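You operate a simulated robot arm through the tools that you are given. There is no shell and no other tool. Be economical: measure what you need, move in short steps, check, and stop when the job is done.

Carry out the task below with a simulated robot arm. There is one attempt and no reset: what you move stays moved.

## Task
Drain the receiver into the catch tub; empty the tub into the trough.
Fine: the gauge reads below 1 bar; tub on the green mat, scale under its line, sump valve shut, tub back. After draining release the air to the grey band, valve left open. Set down upright: catch tub.

It is judged by the outcome, as a careful person would: the job done as asked, and still so three seconds after it is handed in. It fails if anything else is knocked over, pushed out of place, dropped, spilled or broken.

## Robot
A 6-joint arm with a two-finger parallel gripper, fixed in place. Base frame: the origin is at the foot of the arm, x ahead of it, y to its left, z up; the work surface is at about z = 640. Units: mm, degrees, N and s.
With the tool pointing down near the work surface it reaches from about 180 to 620 mm from the base axis. Its first joint turns from -66.0 to 66.0 degrees. Payload 2.7 kg.
The tool frame sits at the grasp point between the pads (the TCP): z along the fingers, y along the line on which they close. The tips reach 23 mm beyond it. Largest opening 94 mm; finger width 38, thickness 10; the body of the gripper, 54 by 96 mm, starts 39 mm behind the TCP.
Orientation is told as [roll, pitch, yaw] about the base's x, y, z axes, in that order, counted from this pose: with the fingers straight down and closing along the base's y, the tool's x points along the base's -x, its y along +y and its z along -z.

## Interface
- The arm moves only by the tool servo_tool. Its arguments are lists of equal length, an entry for each row: "linear": the shift along the tool's x, y, z in units of 50 mm (1.0 is 50 mm), a list of three; "rotation": the turn, a rotation vector about the tool's x, y, z in units of 8 degrees (1.0 is 8 degrees), a list of three. In form: {"linear": [[x, y, z], ...], "rotation": [[wx, wy, wz], ...]}. A call has 1 to 8 rows; each row shifts and turns the commanded pose from where the row before left it, along the tool's axes as they then stand. "gripper" is the gripper command, from -1 (shut) to 1 (fully open), values between in proportion, set as the call begins (left out, the last holds). A call with a number of a shift or a turn outside -1 to 1 is refused whole. Rows are played at 5 a second. More than 50 mm and 8.6 degrees between two rows, or a gripper value outside its range, and nothing of the call is played. Where a pose cannot be reached the arm comes as near as it can. A force on the tool above 40 N (or 10 N above the force at the start of the call, whichever is more), or a blocked arm, ends the call early, and 0.2 s more pass. The fingers move at their own pace (about 45 mm/s each) and stop on an object; they squeeze with about 42 N. The grip force told is the motor's: it shows also when the fingers shut on nothing. Time passes only in rows, and 0.2 s behind the last, so rows that do not move let the fingers close. The reply holds the time, the measured pose of the TCP, the force on the tool along the base axes, the opening and the grip force, in the units named above and with some noise, with the torque about the TCP (base axes, N m) and any sound that the robot's microphone picked up, and new pictures: "pictures" is both (left out), scene, wrist or none.
- Cameras (640 x 400 px; columns grow to the right, rows downward): "scene" is fixed at [82.4, -452.4, 1385.8]; the picture's right is [0.62, -0.79, 0.00], its down [-0.59, -0.46, -0.67] and it looks along [0.53, 0.41, -0.75] (base axes); focal length 310 px, centre (320, 200). "wrist" rides on the gripper at [86, 16, -75] in the tool frame; the picture's right is [-0.18, 0.98, 0.00], its down [-0.58, -0.11, -0.81] and it looks along [-0.79, -0.15, 0.59] (tool axes); focal length 243 px, centre (320, 200). There is no depth. A picture from a camera that has moved, and an enlarged one, comes with that camera's place and axes in the base frame and with its lens.
- zoom(camera, box): a new picture of the part [left, top, right, bottom] of that camera's present view, enlarged. No time passes.
- hand_in(): hands the job in; it is judged then, once.

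Work in short steps. Places have to be worked out from the pictures, the camera data and where the tool is seen: move nearer, look again, correct. Check each grasp and each placing, and mend what went wrong. You have 120 turns and 200 pictures in all, those below and enlarged ones among them. Open the gripper and draw the arm clear of the work before you hand the job in, unless the task says otherwise; then end with one line.

The tools are called after "Request:" as name(argument=value, ...) on one line, values as JSON. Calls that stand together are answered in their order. servo_tool: Moves the arm, as the interface text tells. Its arguments: {"type":"object","properties":{"linear":{"type":"array"},"rotation":{"type":"array"},"gripper":{"type":"number"},"pictures":{"type":"string","enum":["both","scene","wrist","none"]}},"required":["linear","rotation"]} The other tools are called the same way: zoom (camera, box) takes an enlarged picture of a part of a camera's view; hand_in () hands the job in.

At the start:

```text
clock: 0.0
tool_pos: [424.8, 113.2, 968.3]
tool_rot: [0.0, 0.1, 0.0]
wrist_force: [-0.7, 0.3, -0.3]
torque: [0.02, -0.04, -0.01]
width: 94.0
grip_force: 0.1
```

scene: 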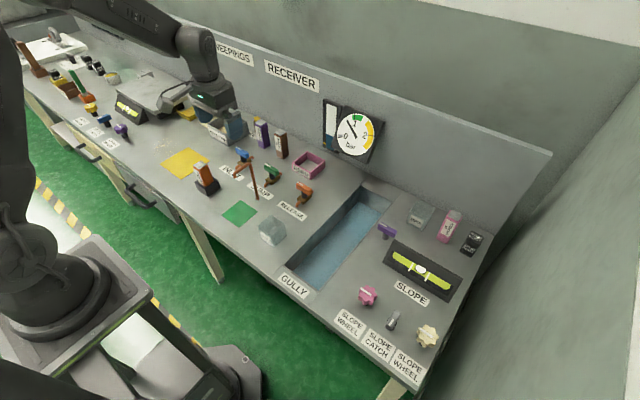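
wrist: 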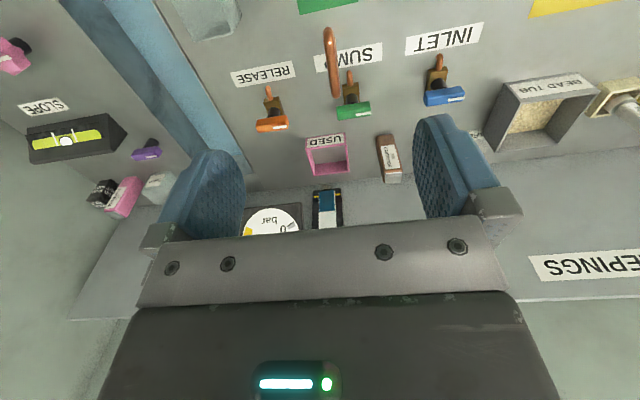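

I'll look closer at the valve area, gauge and the tub before moving.

Request:
zoom(camera="scene", box=[160, 100, 400, 250])

Request:
zoom(camera="scene", box=[300, 80, 400, 180])

Request:
zoom(camera="wrist", box=[160, 0, 500, 240])

```text
2.67 times, centred on (280, 175) of scene
camera zoom: at [82.4, -452.4, 1385.8], right [0.62, -0.79, 0.0], down [-0.59, -0.46, -0.67], along [0.53, 0.41, -0.75], focal length 827 px, centre (427, 267)
```

zoom: 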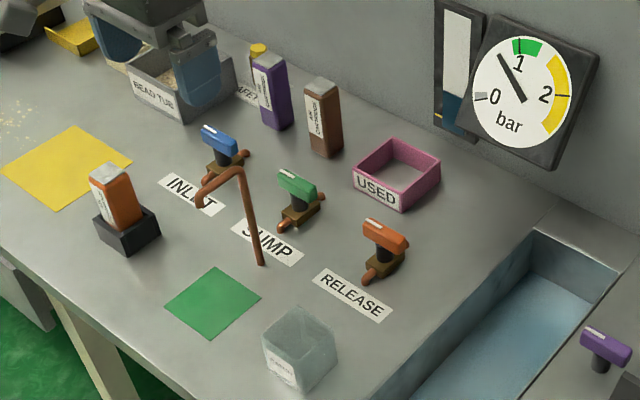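

```text
4.00 times, centred on (350, 130) of scene
camera zoom: at [82.4, -452.4, 1385.8], right [0.62, -0.79, 0.0], down [-0.59, -0.46, -0.67], along [0.53, 0.41, -0.75], focal length 1241 px, centre (200, 480)
```

zoom: 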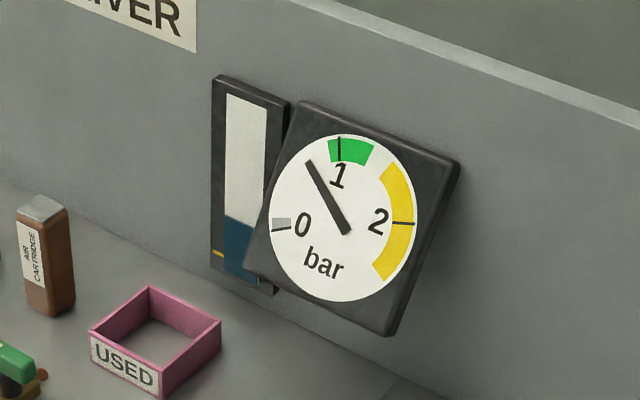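

```text
1.67 times, centred on (330, 120) of wrist
camera zoom: at [338.3, 130.0, 1044.1], right [0.18, 0.98, 0.0], down [0.58, -0.11, 0.81], along [0.79, -0.15, -0.59], focal length 404 px, centre (303, 333)
```

zoom: 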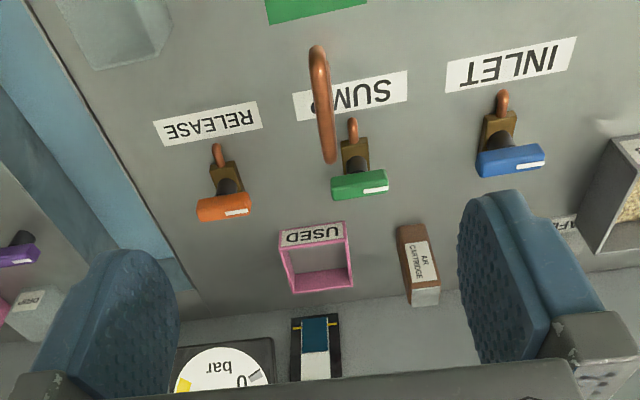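

Zooming in on the tub, the mat/spout, and the gully to read labels and handle states.

Request:
zoom(camera="scene", box=[210, 190, 310, 252])

Request:
zoom(camera="scene", box=[215, 135, 335, 210])

Request:
zoom(camera="scene", box=[260, 180, 500, 380])

Request:
zoom(camera="scene", box=[10, 20, 230, 180])

```text
6.40 times, centred on (260, 221) of scene
camera zoom: at [82.4, -452.4, 1385.8], right [0.62, -0.79, 0.0], down [-0.59, -0.46, -0.67], along [0.53, 0.41, -0.75], focal length 1986 px, centre (704, 66)
```

zoom: 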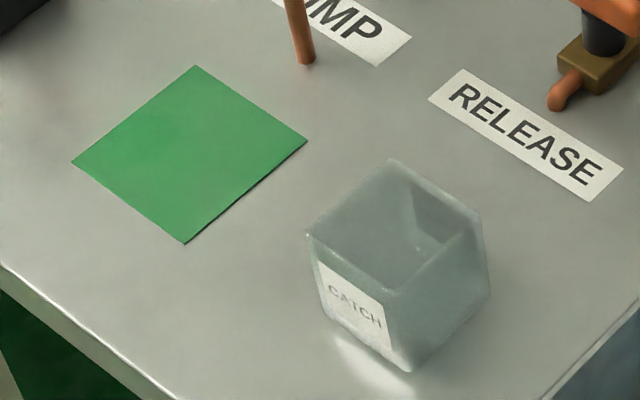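

```text
5.33 times, centred on (275, 172) of scene
camera zoom: at [82.4, -452.4, 1385.8], right [0.62, -0.79, 0.0], down [-0.59, -0.46, -0.67], along [0.53, 0.41, -0.75], focal length 1655 px, centre (560, 347)
```

zoom: 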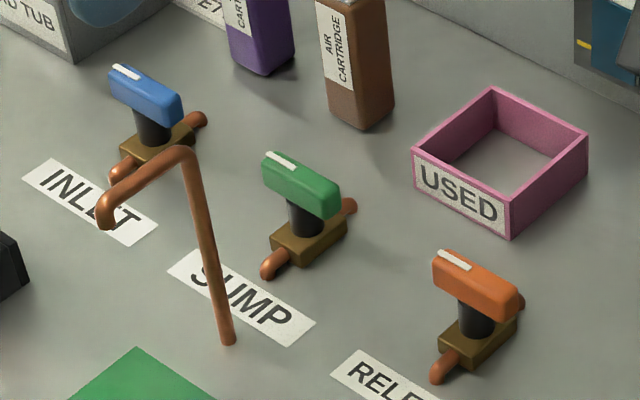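

```text
2.00 times, centred on (380, 280) of scene
camera zoom: at [82.4, -452.4, 1385.8], right [0.62, -0.79, 0.0], down [-0.59, -0.46, -0.67], along [0.53, 0.41, -0.75], focal length 621 px, centre (200, 40)
```

zoom: 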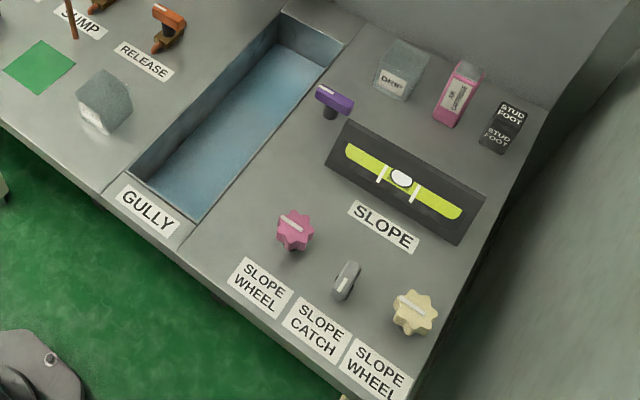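

```text
2.50 times, centred on (120, 100) of scene
camera zoom: at [82.4, -452.4, 1385.8], right [0.62, -0.79, 0.0], down [-0.59, -0.46, -0.67], along [0.53, 0.41, -0.75], focal length 776 px, centre (820, 450)
```

zoom: 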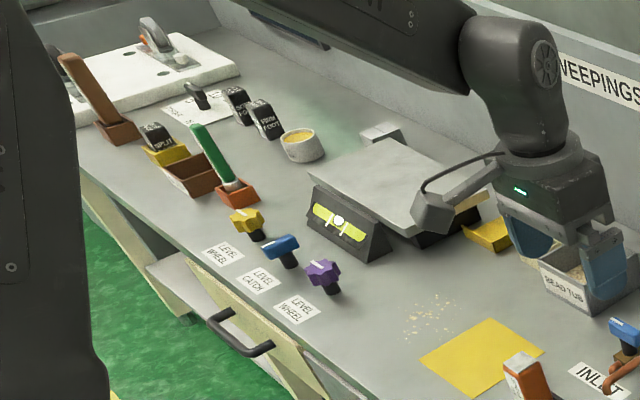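

The tub looks about 55×52×61 mm, centred near (411,-29). The mat is near (411,117), and the spout tip hangs above the mat at about z 786. To clear the spout I'll grip the tub with the tool tilted, with the gripper body behind it on the base side. First I go above the tub and tilt.

Request:
servo_tool(linear=[[0.056, -0.568, 0.672], [0.056, -0.568, 0.672], [0.056, -0.568, 0.672], [0.056, -0.568, 0.672], [0.056, -0.568, 0.672], [0, 0, 0], [0, 0, 0], [0, 0, 0]], rotation=[[0, 0, 0], [0, 0, 0], [0, 0, 0], [0, 0, 0], [0, 0, 0], [0, -1, 0], [0, -1, 0], [0, -1, 0]], gripper=1)

```text
clock: 1.8
tool_pos: [412.1, -29.0, 801.0]
tool_rot: [-0.1, -24.1, 0.0]
wrist_force: [0.2, -0.4, -0.1]
torque: [-0.01, 0.01, -0.03]
width: 94.0
grip_force: 0.1
camera wrist: at [301.5, -12.3, 834.7], right [0.17, 0.98, 0.07], down [0.2, -0.11, 0.97], along [0.96, -0.15, -0.22], focal length 243 px, centre (320, 200)
```

scene: 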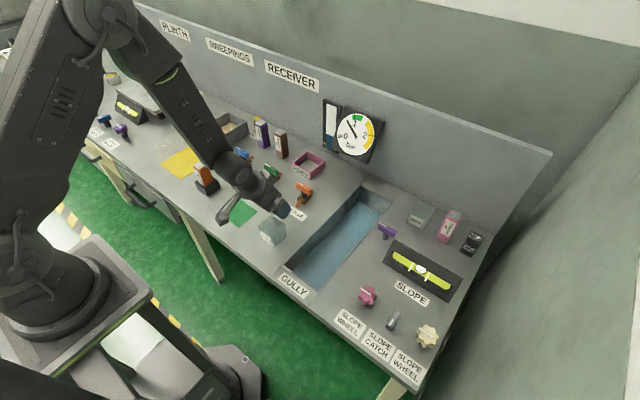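
wrist: 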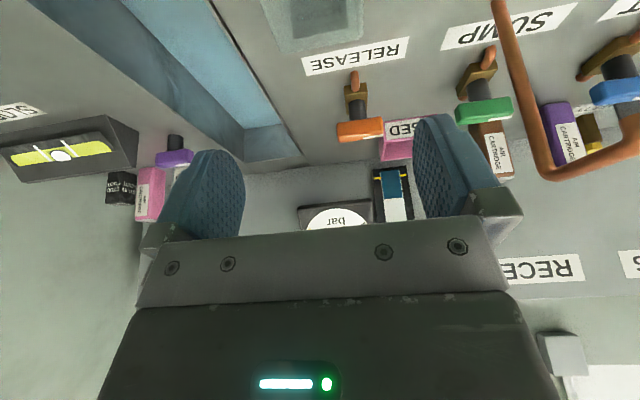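

I add the last 8° of tilt and come down to z≈730, then check that the tub sits between the fingers.

Request:
servo_tool(linear=[[0, 0, 0], [0.25, 0, 0.4], [0.25, 0, 0.4], [0.25, 0, 0.4]], rotation=[[0, -1, 0], [0, 0, 0], [0, 0, 0], [0, 0, 0]])

Request:
zoom(camera="scene", box=[210, 165, 330, 240])

```text
clock: 2.8
tool_pos: [410.4, -29.9, 729.4]
tool_rot: [0.0, -32.0, 0.1]
wrist_force: [-0.4, -0.8, 0.1]
torque: [0.0, 0.01, 0.01]
width: 94.0
grip_force: 0.0
camera wrist: at [298.2, -12.2, 747.7], right [0.16, 0.98, 0.1], down [0.06, -0.11, 0.99], along [0.99, -0.15, -0.08], focal length 243 px, centre (320, 200)
```

scene: 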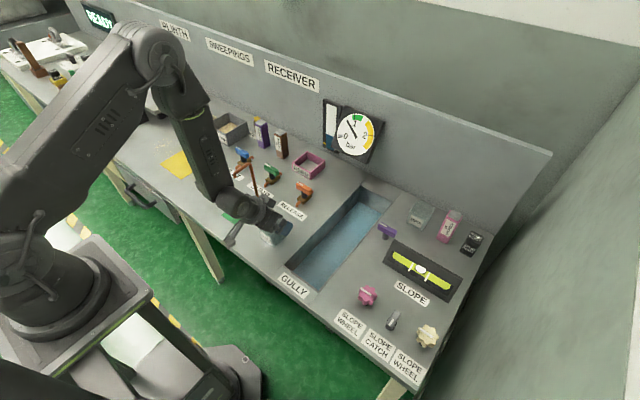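
wrist: 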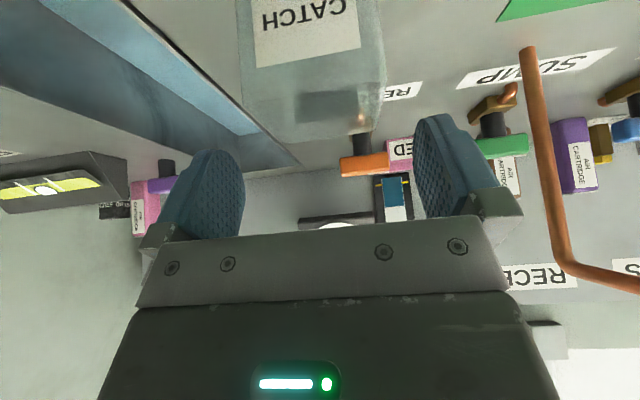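

```text
5.33 times, centred on (270, 202) of scene
camera zoom: at [82.4, -452.4, 1385.8], right [0.62, -0.79, 0.0], down [-0.59, -0.46, -0.67], along [0.53, 0.41, -0.75], focal length 1655 px, centre (587, 187)
```

zoom: 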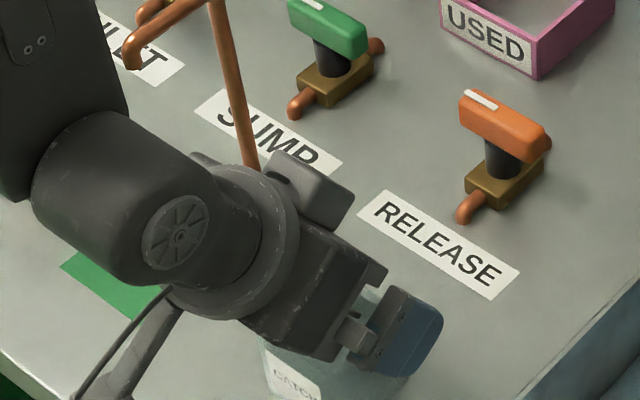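

The tub is centred between the fingers. I go down to z≈679 and close.

Request:
servo_tool(linear=[[0.178, 0, 0.285], [0.178, 0, 0.285], [0.178, 0, 0.285]], rotation=[[0, 0, 0], [0, 0, 0], [0, 0, 0]])

Request:
servo_tool(linear=[[0, 0, 0], [0, 0, 0], [0, 0, 0], [0, 0, 0], [0, 0, 0]], rotation=[[0, 0, 0], [0, 0, 0], [0, 0, 0], [0, 0, 0], [0, 0, 0]], gripper=-1)

```text
clock: 3.6
tool_pos: [410.2, -29.0, 680.3]
tool_rot: [-0.1, -32.0, 0.0]
wrist_force: [0.0, -0.3, -0.6]
torque: [0.01, 0.0, 0.02]
width: 93.9
grip_force: 0.1
camera wrist: at [298.0, -11.4, 697.0], right [0.16, 0.98, 0.1], down [0.07, -0.11, 0.99], along [0.99, -0.15, -0.08], focal length 243 px, centre (320, 200)
```

scene: 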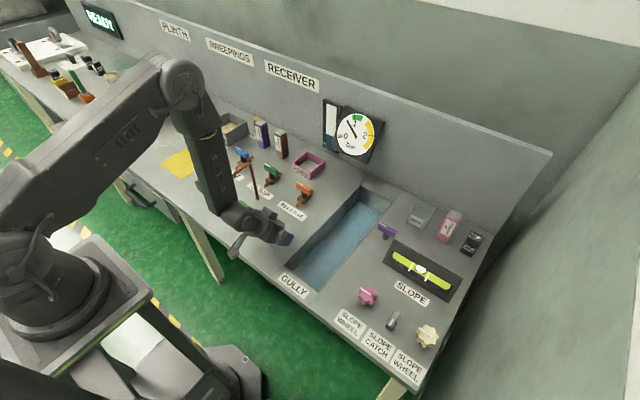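
wrist: 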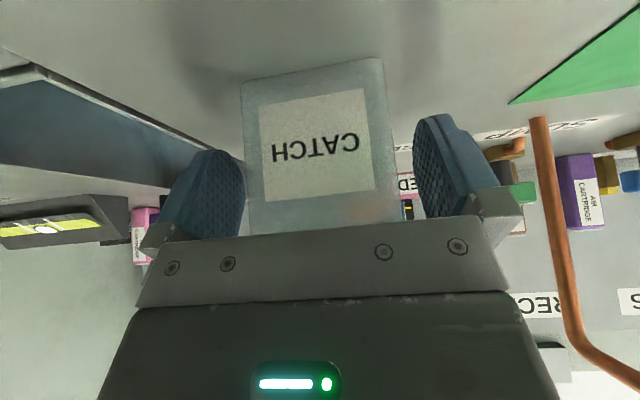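

```text
clock: 4.8
tool_pos: [410.7, -28.7, 679.4]
tool_rot: [0.0, -32.0, 0.0]
wrist_force: [0.7, -1.0, -0.4]
torque: [-0.01, 0.03, 0.0]
width: 55.6
grip_force: 41.8
camera wrist: at [297.8, -11.5, 697.2], right [0.16, 0.98, 0.1], down [0.07, -0.11, 0.99], along [0.99, -0.15, -0.08], focal length 243 px, centre (320, 200)
```

scene: 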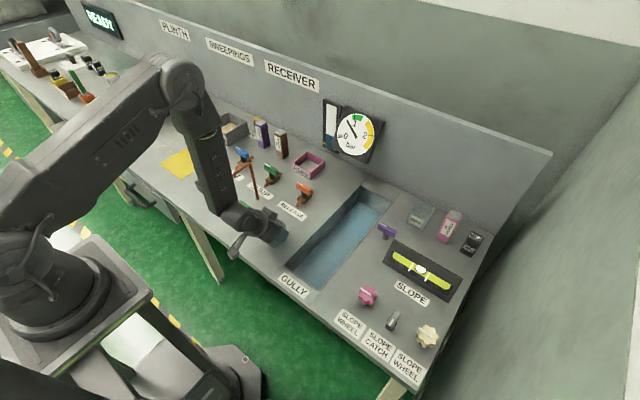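
wrist: 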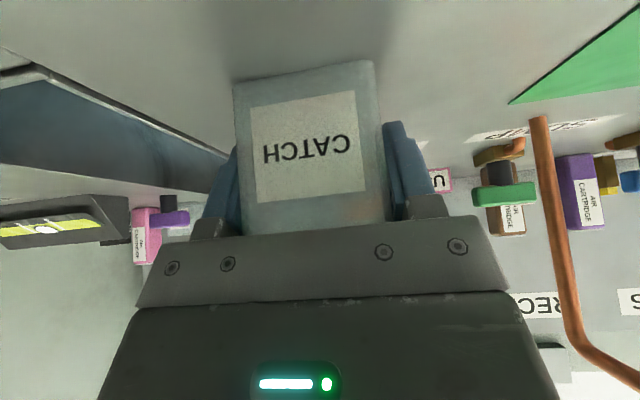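

Gripped (55.6 mm). I lift it 12 mm, slide it in +y to the mat under the spout, and check before lowering.

Request:
servo_tool(linear=[[-0.127, 0, -0.2035], [-0.04, 0.713, 0.025], [-0.04, 0.713, 0.025], [-0.04, 0.713, 0.025], [-0.04, 0.713, 0.025]], rotation=[[0, 0, 0], [0, 0, 0], [0, 0, 0], [0, 0, 0], [0, 0, 0]])

Request:
zoom(camera="scene", box=[180, 145, 300, 220])

```text
clock: 6.0
tool_pos: [420.4, 114.0, 692.1]
tool_rot: [0.0, -32.0, 0.0]
wrist_force: [0.8, -0.5, -0.2]
torque: [-0.03, 0.0, -0.03]
width: 55.7
grip_force: 41.9
camera wrist: at [307.2, 131.2, 709.8], right [0.16, 0.98, 0.1], down [0.07, -0.11, 0.99], along [0.99, -0.15, -0.08], focal length 243 px, centre (320, 200)
```

scene: 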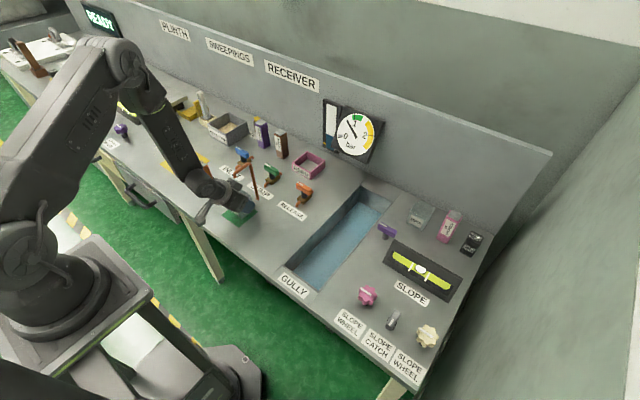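
wrist: 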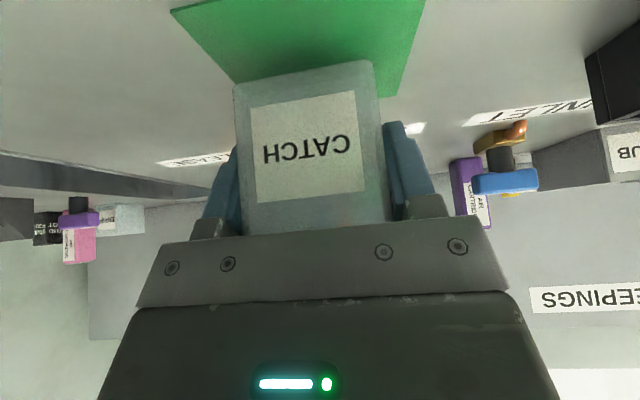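

```text
5.33 times, centred on (240, 182) of scene
camera zoom: at [82.4, -452.4, 1385.8], right [0.62, -0.79, 0.0], down [-0.59, -0.46, -0.67], along [0.53, 0.41, -0.75], focal length 1655 px, centre (747, 293)
```

zoom: 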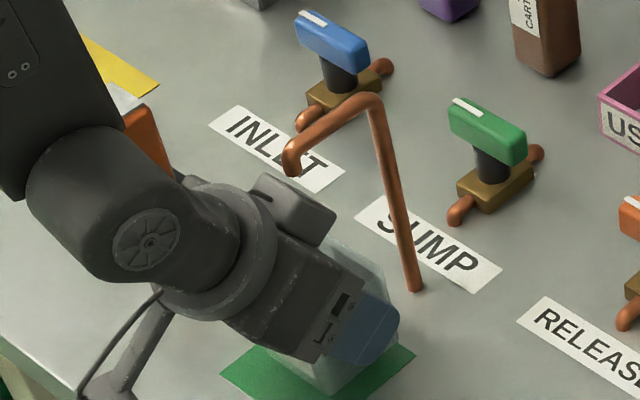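

Clear of the spout. I lower it onto the mat.

Request:
servo_tool(linear=[[0.106, 0, 0.17], [0.011, 0, 0.017], [0.011, 0, 0.017]], rotation=[[0, 0, 0], [0, 0, 0], [0, 0, 0]], pictures="none")

```text
clock: 6.8
tool_pos: [420.2, 114.2, 679.9]
tool_rot: [0.0, -32.0, 0.0]
wrist_force: [-3.2, -0.5, 9.9]
torque: [-0.02, 0.21, -0.02]
width: 55.7
grip_force: 41.8
```

It's in contact with the mat. I open and back out along the tool axis, then look.

Request:
servo_tool(linear=[[0, 0, 0], [0, 0, 0], [0, 0, 0], [0, 0, -0.5], [0, 0, -0.9], [0, 0, -0.9], [0, 0, -0.9]], rotation=[[0, 0, 0], [0, 0, 0], [0, 0, 0], [0, 0, 0], [0, 0, 0], [0, 0, 0], [0, 0, 0]], gripper=1)

Request:
zoom(camera="scene", box=[180, 145, 300, 220])

```text
clock: 8.4
tool_pos: [334.3, 113.1, 816.4]
tool_rot: [0.1, -32.0, 0.0]
wrist_force: [-0.4, 0.2, 0.2]
torque: [-0.01, 0.01, -0.06]
width: 94.1
grip_force: 0.2
camera wrist: at [221.4, 129.8, 834.6], right [0.16, 0.98, 0.1], down [0.07, -0.11, 0.99], along [0.99, -0.15, -0.08], focal length 243 px, centre (320, 200)
```

scene: 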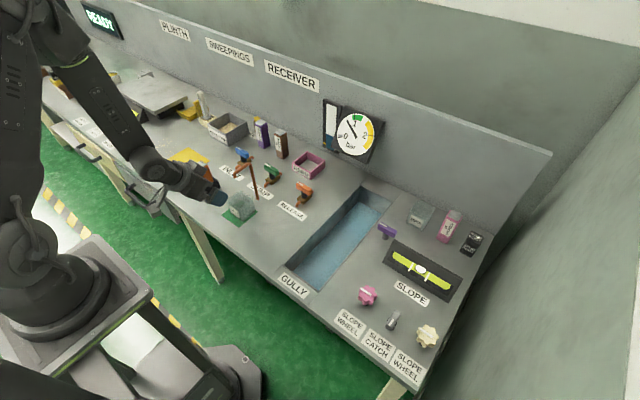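
wrist: 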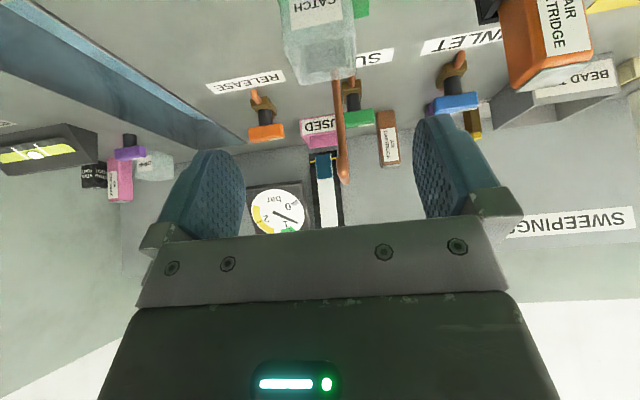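

```text
5.33 times, centred on (240, 182) of scene
camera zoom: at [82.4, -452.4, 1385.8], right [0.62, -0.79, 0.0], down [-0.59, -0.46, -0.67], along [0.53, 0.41, -0.75], focal length 1655 px, centre (747, 293)
```

zoom: 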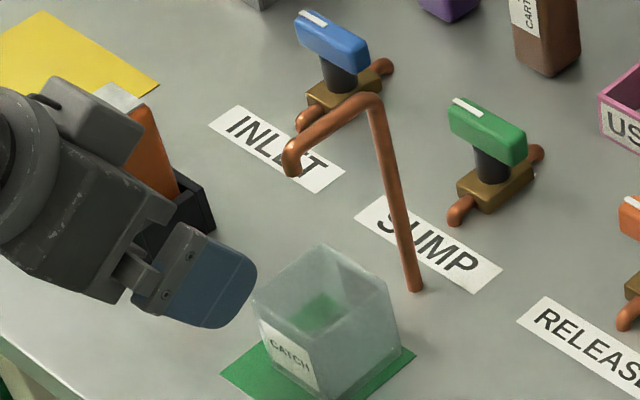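

The tub stands on the mat under the spout tip. Next is the sump valve: I bring the tool vertical, raise it clear of the spout and start yawing so the fingers will close along x on the handle.

Request:
servo_tool(linear=[[0, 0, 0], [0, 0, 0], [0, 0, 0], [0, 0, 0], [0, 0, -0.8], [0, 0, -0.8], [0, 0, -0.8], [0, 0, -0.8]], rotation=[[0, 1, 0], [0, 1, 0], [0, 1, 0], [0, 1, 0], [0, 0, -1], [0, 0, -1], [0, 0, -1], [0, 0, -1]], pictures="none")

Request:
servo_tool(linear=[[0, 0, 0], [0, 0, 0], [0, 0, 0], [0, 0, 0], [0, 0, 0], [0, 0, 0], [0, 0, 0], [0, 0, 0]], rotation=[[0, 0, -0.906], [0, 0, -0.906], [0, 0, -0.906], [0, 0, -0.906], [0, 0, -0.906], [0, 0, -0.906], [0, 0, -0.906], [0, 0, -0.906]])

Request:
zoom(camera="scene", box=[310, 80, 390, 170])

```text
clock: 10.2
tool_pos: [269.0, 154.2, 963.3]
tool_rot: [-9.5, -8.5, 32.0]
wrist_force: [-0.8, 0.3, 0.7]
torque: [-0.02, -0.01, -0.01]
width: 94.2
grip_force: 0.0
out of reach, approached as far as the arm can: row 2, 3, 4, 8
```

```text
clock: 12.0
tool_pos: [165.7, 209.6, 846.8]
tool_rot: [-12.3, 3.1, 89.3]
wrist_force: [-0.1, 0.6, 0.5]
torque: [-0.03, 0.01, -0.01]
width: 94.1
grip_force: 0.0
out of reach, approached as far as the arm can: row 1, 2, 3, 4, 5, 6, 7, 8
camera wrist: at [132.4, 127.1, 920.7], right [-0.96, 0.18, -0.22], down [-0.06, 0.63, 0.78], along [0.28, 0.76, -0.59], focal length 243 px, centre (320, 200)
```

scene: 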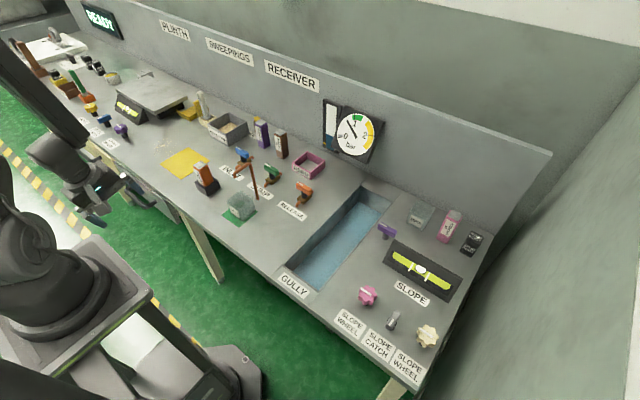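
wrist: 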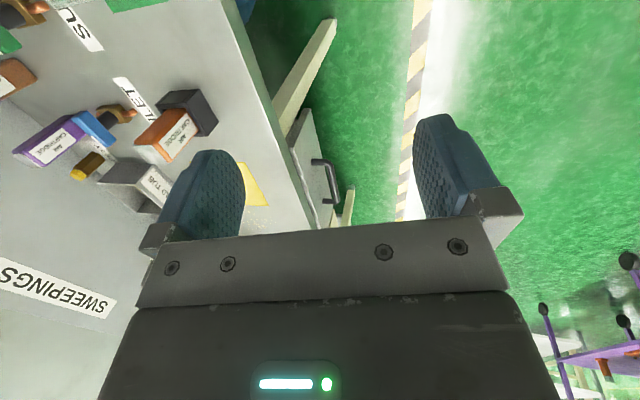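

```text
4.44 times, centred on (350, 125) of scene
camera zoom: at [82.4, -452.4, 1385.8], right [0.62, -0.79, 0.0], down [-0.59, -0.46, -0.67], along [0.53, 0.41, -0.75], focal length 1379 px, centre (187, 533)
```

zoom: 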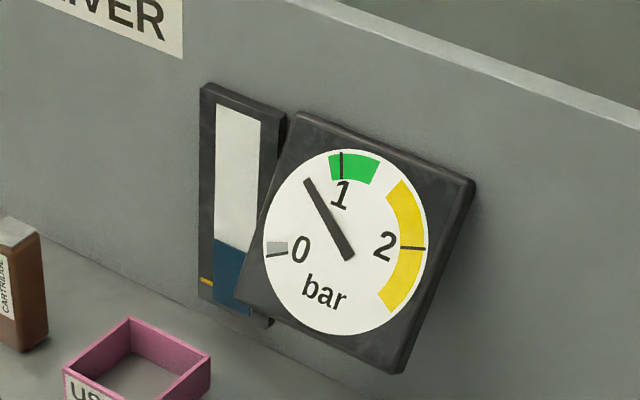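

The arm couldn't reach that close and high, so it drifted. I move outward in +x to get back into a good region and read the pose.

Request:
servo_tool(linear=[[0, -0.9, -0.3], [0, -0.9, -0.3], [0, -0.9, 0]], rotation=[[0, 0, 0], [0, 0, 0], [0, 0, 0]], pictures="none")

```text
clock: 12.8
tool_pos: [235.2, 184.9, 819.3]
tool_rot: [-13.3, 2.7, 89.0]
wrist_force: [0.3, -0.3, -0.2]
torque: [-0.02, -0.03, -0.01]
width: 94.0
grip_force: 0.0
out of reach, approached as far as the arm can: row 1, 2, 3
```

Still at the reach boundary. I go further out in +x, then correct the tilt.

Request:
servo_tool(linear=[[0, -0.9, 0.2], [0, -0.9, 0.2], [0, -0.9, 0.2]], rotation=[[0, 0, 0], [0, 0, 0], [0, 0, 0]], pictures="scene")

```text
clock: 13.6
tool_pos: [308.0, 155.4, 754.9]
tool_rot: [-12.7, 3.0, 89.1]
wrist_force: [0.0, -0.1, 0.2]
torque: [0.03, 0.01, 0.0]
width: 93.9
grip_force: 0.0
out of reach, approached as far as the arm can: row 1, 2, 3
```

scene: 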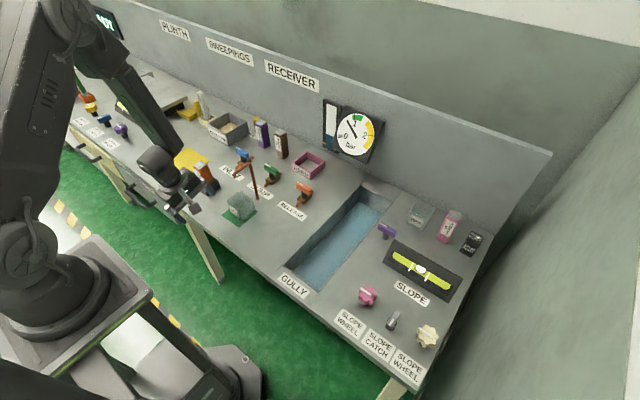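

It's drifting down and toward the cartridge holder, so I go straight up and see how it responds.

Request:
servo_tool(linear=[[0, 0, -0.8], [0, 0, -0.8]], rotation=[[0, 0, 0], [0, 0, 0]], pictures="none")

Request:
servo_tool(linear=[[0, 0, 0], [0, 0, 0]], rotation=[[-0.9, 0, 0], [-0.7, 0, 0]], pictures="none")

```text
clock: 14.2
tool_pos: [262.6, 147.4, 802.0]
tool_rot: [-12.4, 3.1, 89.2]
wrist_force: [0.0, 0.8, 0.5]
torque: [0.0, 0.0, 0.01]
width: 94.1
grip_force: 0.0
out of reach, approached as far as the arm can: row 1, 2
```

```text
clock: 14.8
tool_pos: [207.3, 111.8, 745.7]
tool_rot: [0.2, 3.0, 89.1]
wrist_force: [0.7, -0.4, -0.2]
torque: [-0.02, 0.01, -0.01]
width: 94.0
grip_force: 0.0
out of reach, approached as far as the arm can: row 1, 2
```

The orientation is near vertical now. I move outward in +x again and see whether position tracks.

Request:
servo_tool(linear=[[0, -0.8, 0], [0, -0.8, 0], [0, -0.8, 0], [0, -0.8, -0.2]], rotation=[[0, 0, 0], [0, 0, 0], [0, 0, 0], [0, 0, 0]])

```text
clock: 15.8
tool_pos: [253.0, 75.5, 696.8]
tool_rot: [0.3, 2.9, 89.2]
wrist_force: [0.3, -1.2, 0.1]
torque: [0.01, 0.0, 0.03]
width: 94.1
grip_force: 0.0
out of reach, approached as far as the arm can: row 1, 2, 3, 4
camera wrist: at [236.0, -6.1, 775.7], right [-0.98, 0.2, -0.01], down [0.12, 0.62, 0.77], along [0.16, 0.76, -0.63], focal length 243 px, centre (320, 200)
```

scene: 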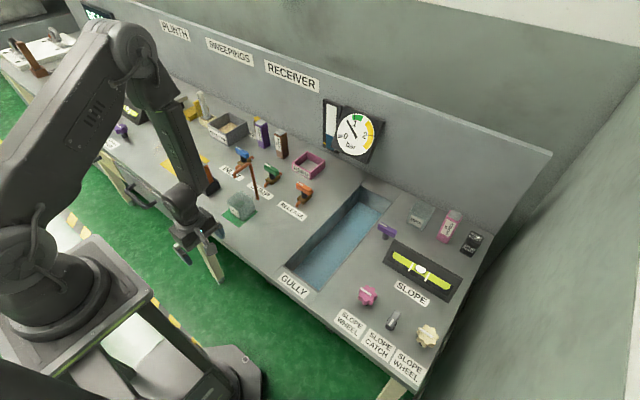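
wrist: 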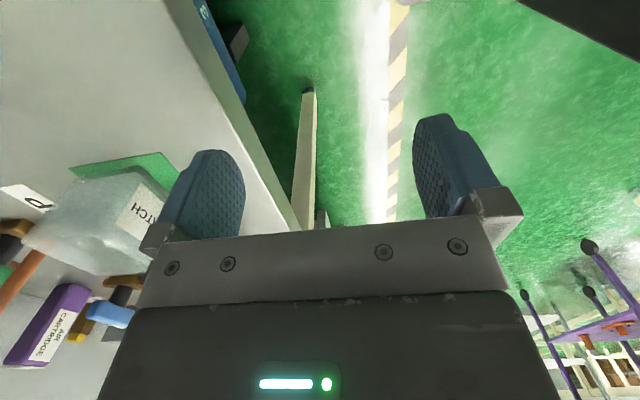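

Likely a wrist joint limit from the yaw. I undo part of it (back toward 65°) while rising and check whether control returns.

Request:
servo_tool(linear=[[0, 0, -0.4], [0, 0, -0.4], [0, 0, -0.4]], rotation=[[0, 0, 1], [0, 0, 1], [0, 0, 1]], pictures="none")

Request:
servo_tool(linear=[[0, 0, -0.4], [0, 0, -0.4], [0, 0, -0.4]], rotation=[[0, 0, 1], [0, 0, 1], [0, 0, 1]], pictures="none")

```text
clock: 16.6
tool_pos: [236.7, 74.4, 745.0]
tool_rot: [-1.0, 3.1, 64.9]
wrist_force: [-0.5, 0.5, 0.6]
torque: [0.01, 0.0, 0.0]
width: 94.0
grip_force: 0.0
out of reach, approached as far as the arm can: row 1, 2, 3
```

```text
clock: 17.4
tool_pos: [222.7, 75.6, 791.4]
tool_rot: [-2.1, 2.6, 40.9]
wrist_force: [0.2, -0.3, 0.6]
torque: [0.01, 0.01, -0.01]
width: 93.8
grip_force: 0.1
out of reach, approached as far as the arm can: row 1, 2, 3
```

The arm seems to be stuck at a wrist-bend limit from being too close in. I undo the yaw fully and tilt the fingers outward again, as in the pose that worked, then move out.

Request:
servo_tool(linear=[[0, 0, 0], [0, 0, 0], [0, 0, 0], [0, 0, 0], [0, 0, 0], [0, 0, 0], [0, 0, 0], [0, 0, 0]], rotation=[[0, 0, 1], [0, 0, 1], [0, 0, 1], [0, 0, 1], [0, 0, 1], [0, -1, 0], [0, -1, 0], [0, -1, 0]], pictures="none")

Request:
servo_tool(linear=[[-0.2, 0, 0], [-0.5, 0, -0.2], [-0.7, 0, -0.4], [-0.7, 0, -0.4]], rotation=[[0, -1, 0], [0, 0, 0], [0, 0, 0], [0, 0, 0]], pictures="scene")

```text
clock: 19.2
tool_pos: [201.3, 56.2, 790.2]
tool_rot: [-8.8, -2.7, 1.2]
wrist_force: [23.3, 6.6, 6.9]
torque: [-0.34, 2.41, -1.3]
width: 93.9
grip_force: 0.0
out of reach, approached as far as the arm can: row 6, 7, 8
```

```text
clock: 19.5
tool_pos: [202.5, 56.8, 790.8]
tool_rot: [-8.9, -4.1, 1.7]
wrist_force: [2.8, -0.6, 0.3]
torque: [0.0, 0.19, -0.09]
width: 93.9
grip_force: 0.1
out of reach, approached as far as the arm can: row 1
stopped in row 1: the force on the tool passed its limit at 46 N (the readings are from after the stop); the commanded pose is now the measured one
```

scene: 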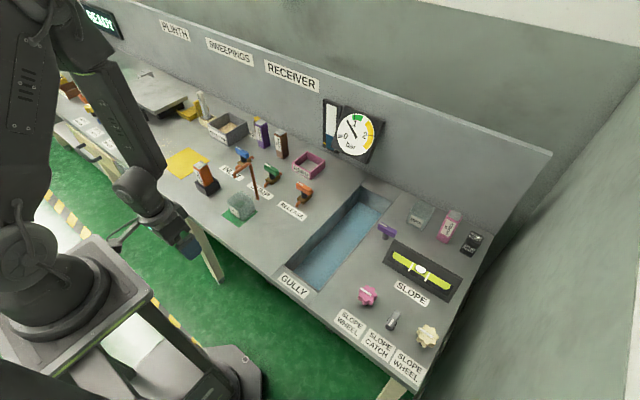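

The wrist camera touched the arm's own base. I move outward in +x and slightly up.

Request:
servo_tool(linear=[[-0.5, 0, 0], [-0.7, 0, 0], [-0.7, 0, 0]], rotation=[[0, 0, 0], [0, 0, 0], [0, 0, 0]], pictures="none")

```text
clock: 20.3
tool_pos: [296.9, 58.5, 797.7]
tool_rot: [-8.9, -4.1, 1.6]
wrist_force: [-0.3, 0.5, 0.6]
torque: [-0.01, 0.04, 0.04]
width: 94.0
grip_force: 0.0
```

Control is back. I level the tool, go out to x≈430 and rise.

Request:
servo_tool(linear=[[-0.9, 0, 0], [-0.9, 0, 0], [-0.9, 0, -0.3], [0, 0, -0.9], [0, 0, -0.9], [0, 0, -0.9]], rotation=[[0, 0, 0], [-0.55, 0.25, 0], [-0.55, 0.26, 0], [0, 0, 0.2], [0, 0, 0], [0, 0, 0]], pictures="none")

```text
clock: 21.7
tool_pos: [352.9, 68.0, 900.1]
tool_rot: [-8.1, -3.8, 0.0]
wrist_force: [-0.3, 0.0, -0.7]
torque: [0.01, 0.0, -0.01]
width: 93.8
grip_force: 0.1
out of reach, approached as far as the arm can: row 2, 3, 4, 5, 6
```

Move further out before levelling.

Request:
servo_tool(linear=[[-0.9, 0, 0], [-0.9, 0, 0], [-0.6, 0, 0]], rotation=[[0, 0, 0], [0, 0, 0], [0, 0, 0]], pictures="none")

```text
clock: 22.5
tool_pos: [452.3, 65.9, 880.1]
tool_rot: [-9.6, -4.5, 0.2]
wrist_force: [0.2, -0.2, -0.6]
torque: [-0.03, -0.01, 0.0]
width: 93.7
grip_force: 0.2
out of reach, approached as far as the arm can: row 1, 2, 3
```

Look at the arm's configuration.

Request:
servo_tool(linear=[[0, 0, 0]], rotation=[[0, 0, 0]])

Request:
zoom(camera="scene", box=[80, 0, 320, 240])

```text
clock: 22.9
tool_pos: [452.3, 65.8, 881.6]
tool_rot: [-9.6, -4.4, 0.1]
wrist_force: [-0.3, 0.7, 0.4]
torque: [-0.05, 0.0, 0.01]
width: 94.1
grip_force: 0.1
camera wrist: at [360.3, 94.8, 945.8], right [0.2, 0.97, -0.15], down [0.52, 0.03, 0.86], along [0.83, -0.24, -0.49], focal length 243 px, centre (320, 200)
```

scene: 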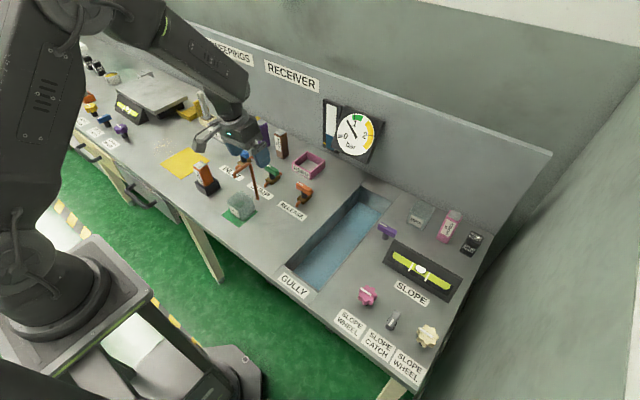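
wrist: 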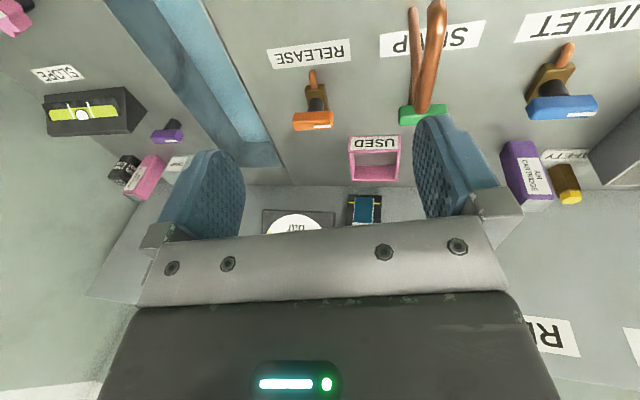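

```text
1.67 times, centred on (200, 120) of scene
camera zoom: at [82.4, -452.4, 1385.8], right [0.62, -0.79, 0.0], down [-0.59, -0.46, -0.67], along [0.53, 0.41, -0.75], focal length 517 px, centre (520, 333)
```

zoom: 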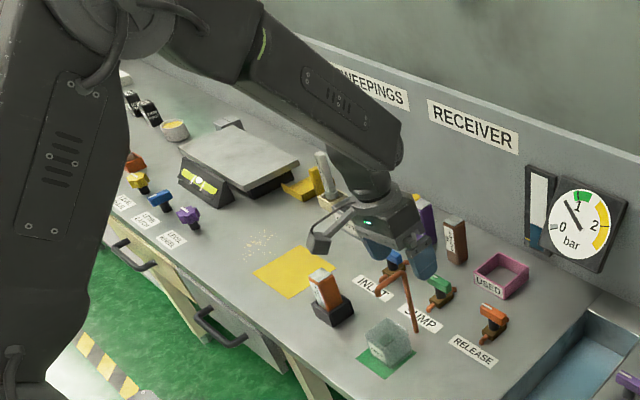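

Configuration looks similar to the start. I try levelling here in small steps.

Request:
servo_tool(linear=[[0, 0, 0], [0, 0, 0]], rotation=[[-0.6, 0.28, 0], [-0.6, 0.28, 0]], pictures="none")

Request:
servo_tool(linear=[[0, 0.6, 0], [0, 0.6, 0]], rotation=[[0, 0, 0], [0, 0, 0]], pictures="none")

```text
clock: 23.5
tool_pos: [451.6, 65.4, 881.7]
tool_rot: [-9.7, -4.5, 0.0]
wrist_force: [-0.9, 0.8, -0.2]
torque: [-0.02, 0.0, 0.01]
width: 94.0
grip_force: 0.1
out of reach, approached as far as the arm can: row 1, 2
```

```text
clock: 24.1
tool_pos: [453.7, 125.9, 870.4]
tool_rot: [-9.8, -4.5, 0.1]
wrist_force: [-0.8, 1.1, -0.2]
torque: [-0.02, -0.02, -0.02]
width: 94.1
grip_force: 0.1
```

My leveling at y=113 was out of the arm plane. The forearm roll has swung to its limit, so the wrist is flipped. To unwind it I move to y≈0 with the forearm near vertical, then sweep the tool axis round by the −y side back to the outward tilt.

Request:
servo_tool(linear=[[0.464, -0.476, 0.1], [0.464, -0.476, 0.1], [0.464, -0.476, 0.1], [0.464, -0.476, 0.1], [0.464, -0.476, 0.1]], rotation=[[0, 0, 0], [0, 0, 0], [0, 0, 0], [0, 0, 0], [0, 0, 0]], pictures="none")

Request:
servo_tool(linear=[[0, 0, 0], [0, 0, 0], [0, 0, 0]], rotation=[[0.8, 0, 0], [0.8, 0, 0], [0.8, 0, 0]])

```text
clock: 25.3
tool_pos: [336.9, 3.3, 858.6]
tool_rot: [-9.7, -4.5, 0.0]
wrist_force: [-0.3, 0.8, 0.0]
torque: [0.02, -0.02, 0.0]
width: 94.1
grip_force: 0.1
```

```text
clock: 26.1
tool_pos: [338.7, 3.7, 858.0]
tool_rot: [-29.0, -4.4, 0.1]
wrist_force: [0.2, -1.1, 0.5]
torque: [0.0, 0.02, -0.01]
width: 93.9
grip_force: 0.1
camera wrist: at [247.8, 54.0, 908.4], right [0.22, 0.86, -0.46], down [0.52, 0.3, 0.8], along [0.83, -0.42, -0.38], focal length 243 px, centre (320, 200)
```

scene: 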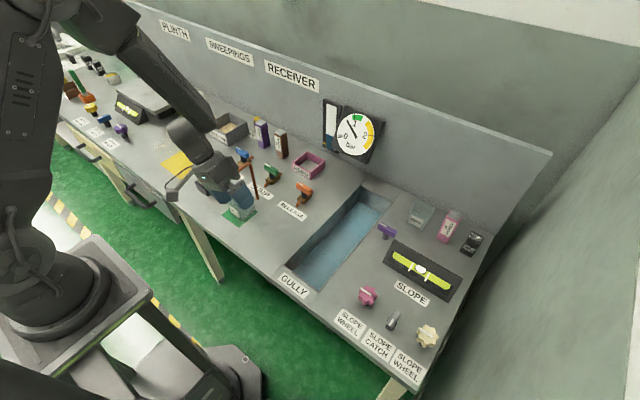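
wrist: 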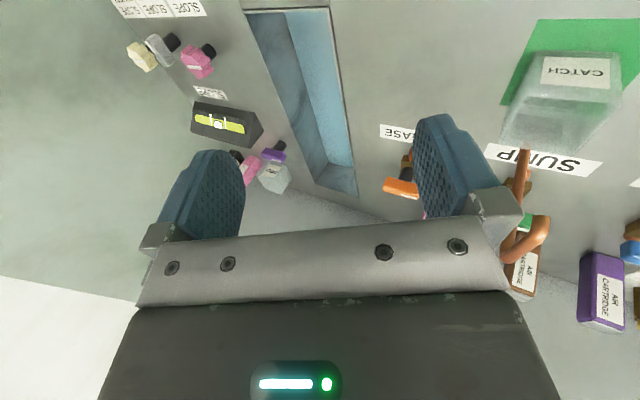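

The sweep works. I now pitch outward about base y, then take the roll out.

Request:
servo_tool(linear=[[0, 0, 0], [0, 0, 0], [0, 0, 0], [0, 0, 0], [0, 0, 0], [0, 0, 0], [0, 0, 0], [0, 0, 0]], rotation=[[0, -0.875, 0.485], [0, -0.875, 0.485], [0, -0.875, 0.485], [0, -0.875, 0.485], [-0.9, 0, 0], [-0.9, 0, 0], [-0.9, 0, 0], [-0.9, 0, 0]], pictures="scene")

```text
clock: 27.9
tool_pos: [338.1, 3.5, 857.7]
tool_rot: [0.0, -36.5, -0.1]
wrist_force: [0.5, 0.3, -0.7]
torque: [-0.03, 0.0, -0.01]
width: 94.0
grip_force: 0.1
```

scene: 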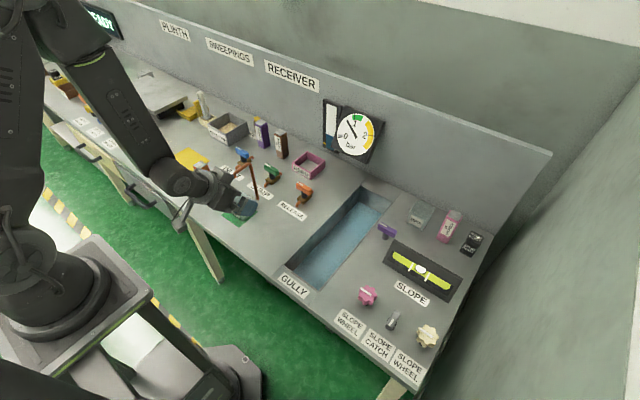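

Unwound. I move outward at y≈0, then level in-plane.

Request:
servo_tool(linear=[[-0.36, -0.07, 0.27], [-0.36, 0, 0.27], [-0.36, 0, 0.27], [-0.36, 0, 0.27], [0, 0, 0], [0, 0, 0], [0, 0, 0], [0, 0, 0]], rotation=[[0, 0, 0], [0, 0, 0], [0, 0, 0], [0, 0, 0], [0, 1, 0], [0, 1, 0], [0, 1, 0], [0, 1, 0]], pictures="none")

Request:
servo_tool(linear=[[0, 0, 0]], rotation=[[0, 0.56, 0]], pictures="none")

```text
clock: 29.7
tool_pos: [426.6, -5.4, 854.1]
tool_rot: [-1.3, -30.5, 0.0]
wrist_force: [0.0, -0.9, -0.5]
torque: [-0.01, -0.01, 0.0]
width: 94.2
grip_force: 0.1
out of reach, approached as far as the arm can: row 5, 6, 7, 8
```

```text
clock: 30.1
tool_pos: [426.4, -5.9, 854.7]
tool_rot: [-1.2, -30.7, 0.1]
wrist_force: [-1.4, 0.0, -0.6]
torque: [0.02, 0.01, 0.01]
width: 94.0
grip_force: 0.1
out of reach, approached as far as the arm can: row 1
```

The wrist-bend joint won't pass through zero. My first crossing, at y<0, went round by the +y side, so I sweep back that way: roll toward +y, pitch to level, then remove the roll.

Request:
servo_tool(linear=[[0, 0, 0], [0, 0, 0], [0, 0, 0], [0, 0, 0], [0, 0, 0], [0, 0, 0], [0, 0, 0]], rotation=[[-1, 0, 0], [-1, 0, 0], [-1, 0, 0], [0, 0.877, 0.39], [0, 0.877, 0.39], [0, 0.877, 0.39], [0, 0.877, 0.39]], pictures="none")

Request:
servo_tool(linear=[[0, 0, 0], [0, 0, 0], [0, 0, 0]], rotation=[[1, 0, 0], [1, 0, 0], [0.8, 0, 0]])

```text
clock: 31.7
tool_pos: [428.8, -13.9, 856.2]
tool_rot: [18.3, -0.8, -3.1]
wrist_force: [0.6, -0.1, -1.3]
torque: [0.02, -0.04, -0.03]
width: 94.2
grip_force: 0.0
out of reach, approached as far as the arm can: row 1
```

```text
clock: 32.5
tool_pos: [421.8, -11.3, 848.7]
tool_rot: [7.7, -1.5, -3.2]
wrist_force: [0.7, -0.4, -0.5]
torque: [-0.03, -0.03, -0.01]
width: 93.9
grip_force: 0.0
out of reach, approached as far as the arm can: row 2, 3
camera wrist: at [333.7, -0.5, 924.1], right [0.23, 0.96, 0.14], down [0.55, -0.25, 0.8], along [0.8, -0.11, -0.58], focal length 243 px, centre (320, 200)
```

scene: 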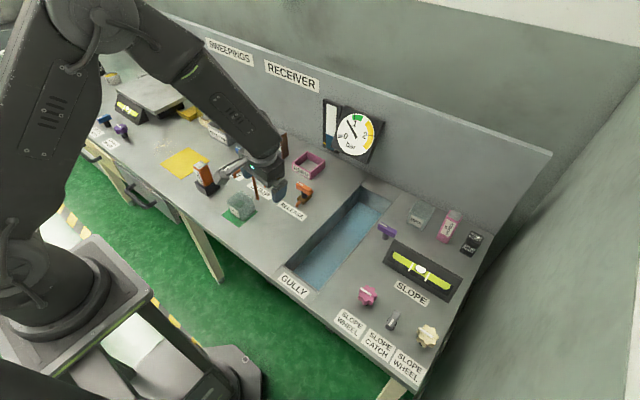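
wrist: 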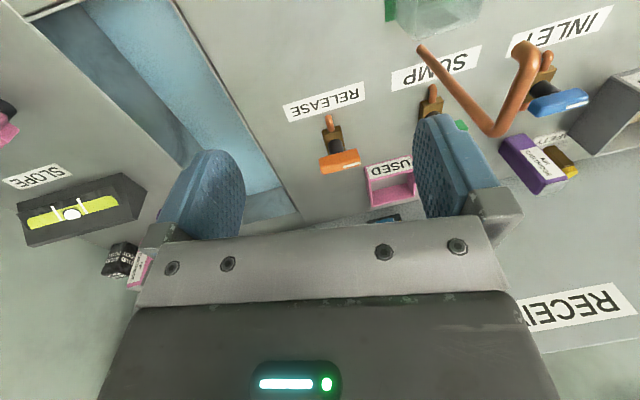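

This is now stuck symmetrically, against the opposite roll limit. While held there I can force the bend joint through zero by going outward past the forearm on the blocked −y side, then come back inward by −y.

Request:
servo_tool(linear=[[0, 0, 0], [0, 0, 0], [0, 0, 0], [0, 0, 0], [0, 0, 0], [0, 0, 0], [0, 0, 0], [0, 0, 0]], rotation=[[0.2, -1, 0], [0.2, -1, 0], [0.3, -1, 0], [0.3, -1, 0], [0.3, -1, 0], [0.5, -1, 0], [0.5, 0, 0], [0.5, 0, 0]], pictures="none")

```text
refused: row 6 steps farther than a row can; nothing moved
```

Request:
servo_tool(linear=[[0, 0, 0], [0, 0, 0], [0, 0, 0], [0, 0, 0], [0, 0, 0], [0, 0, 0], [0, 0, 0], [0, 0, 0]], rotation=[[0.3, -0.95, 0], [0.3, -0.95, 0], [0.3, -0.95, 0], [0.3, -0.95, 0], [0.3, -0.95, 0], [0.3, -0.95, 0], [0.5, 0, 0], [0.5, 0, 0]], pictures="none")

```text
clock: 34.3
tool_pos: [424.0, 12.5, 848.0]
tool_rot: [-14.2, -40.4, -3.4]
wrist_force: [0.0, 0.6, 0.5]
torque: [0.01, -0.02, 0.02]
width: 93.8
grip_force: 0.0
out of reach, approached as far as the arm can: row 2, 3
```

It got through. I now sweep back inward via −y: roll to about −22, pitch to 0, then roll out.

Request:
servo_tool(linear=[[0, 0, 0], [0, 0, 0], [0, 0, 0], [0, 0, 0], [0, 0, 0], [0, 0, 0]], rotation=[[1, 0, 0], [0, 0.927, -0.375], [0, 0.927, -0.375], [0, 0.927, -0.375], [0, 0.927, -0.375], [0, 0.927, -0.375]], pictures="none")

Request:
servo_tool(linear=[[0, 0, 0], [0, 0, 0], [0, 0, 0]], rotation=[[-0.9, 0, 0], [-0.9, 0, 0], [-0.9, 0, 0]], pictures="none")

```text
clock: 35.7
tool_pos: [425.0, 13.6, 847.7]
tool_rot: [-22.1, -0.3, -3.7]
wrist_force: [0.0, -0.5, 0.3]
torque: [0.0, 0.0, -0.05]
width: 94.1
grip_force: 0.1
```

```text
clock: 36.5
tool_pos: [424.6, 12.3, 846.6]
tool_rot: [-0.4, -0.4, -3.8]
wrist_force: [0.3, 0.4, -0.4]
torque: [0.01, 0.0, 0.01]
width: 93.9
grip_force: 0.1
```

The wrist is recovered: vertical, yaw −3.8. I now yaw to +90° here.

Request:
servo_tool(linear=[[0, 0, 0], [0, 0, 0], [0, 0, 0], [0, 0, 0], [0, 0, 0], [0, 0, 0], [0, 0, 0], [0, 0, 0]], rotation=[[-0.03, 0.05, -1], [0, 0, -1], [0, 0, -1], [0, 0, -1], [0, 0, -1], [0, 0, -1], [0, 0, -1], [0, 0, -1]], pictures="none")

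Request:
servo_tool(linear=[[0, 0, 0], [0, 0, 0], [0, 0, 0], [0, 0, 0]], rotation=[[0, 0, -0.93], [0, 0, -0.93], [0, 0, -0.93], [0, 0, -0.93]], pictures="none")

```text
clock: 38.3
tool_pos: [424.3, 13.4, 846.7]
tool_rot: [-0.1, 0.4, 60.5]
wrist_force: [0.7, -0.5, 1.1]
torque: [0.0, -0.02, 0.01]
width: 93.8
grip_force: 0.0
```

```text
clock: 39.3
tool_pos: [422.8, 12.7, 847.4]
tool_rot: [0.1, 0.4, 90.2]
wrist_force: [0.7, -0.2, -0.4]
torque: [0.01, 0.0, 0.01]
width: 94.2
grip_force: 0.0
```

Yaw is 90° and tracking. I go around to above the sump valve: first +x, then +y.

Request:
servo_tool(linear=[[0, -0.75, 0], [0, -0.75, 0], [0, -0.75, 0], [0, -0.75, 0], [-0.75, 0, 0.2], [-0.75, 0, 0.2], [-0.76, 0, 0.2]], rotation=[[0, 0, 0], [0, 0, 0], [0, 0, 0], [0, 0, 0], [0, 0, 0], [0, 0, 0], [0, 0, 0]])

Request:
zoom(camera="scene", box=[210, 120, 350, 220])

```text
clock: 40.9
tool_pos: [574.1, 126.4, 815.8]
tool_rot: [0.1, 0.3, 89.9]
wrist_force: [0.0, 0.9, 0.6]
torque: [-0.01, -0.01, 0.02]
width: 93.8
grip_force: 0.1
camera wrist: at [557.3, 40.0, 892.3], right [-0.98, 0.18, 0.0], down [0.11, 0.59, 0.8], along [0.15, 0.79, -0.6], focal length 243 px, centre (320, 200)
```

scene: 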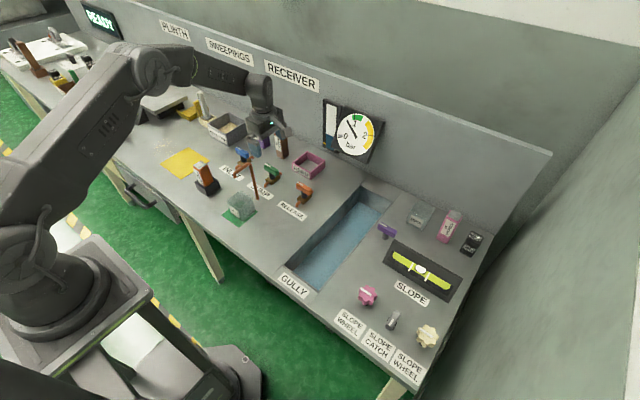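
wrist: 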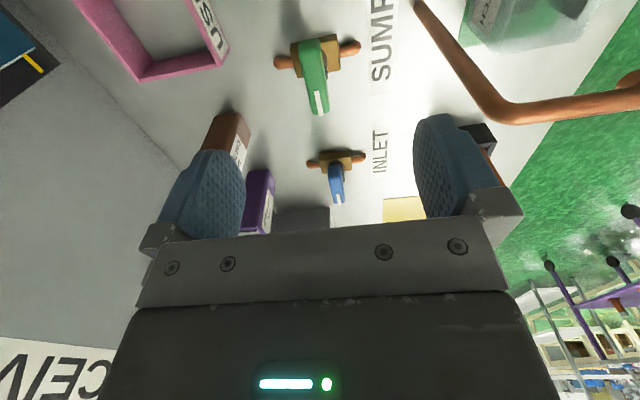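

```text
4.00 times, centred on (280, 170) of scene
camera zoom: at [82.4, -452.4, 1385.8], right [0.62, -0.79, 0.0], down [-0.59, -0.46, -0.67], along [0.53, 0.41, -0.75], focal length 1241 px, centre (480, 320)
```

zoom: 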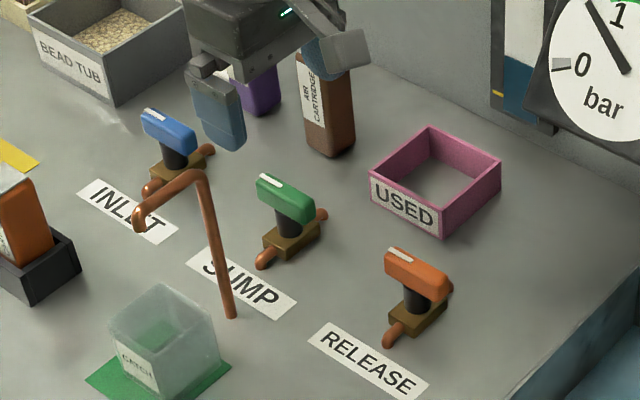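

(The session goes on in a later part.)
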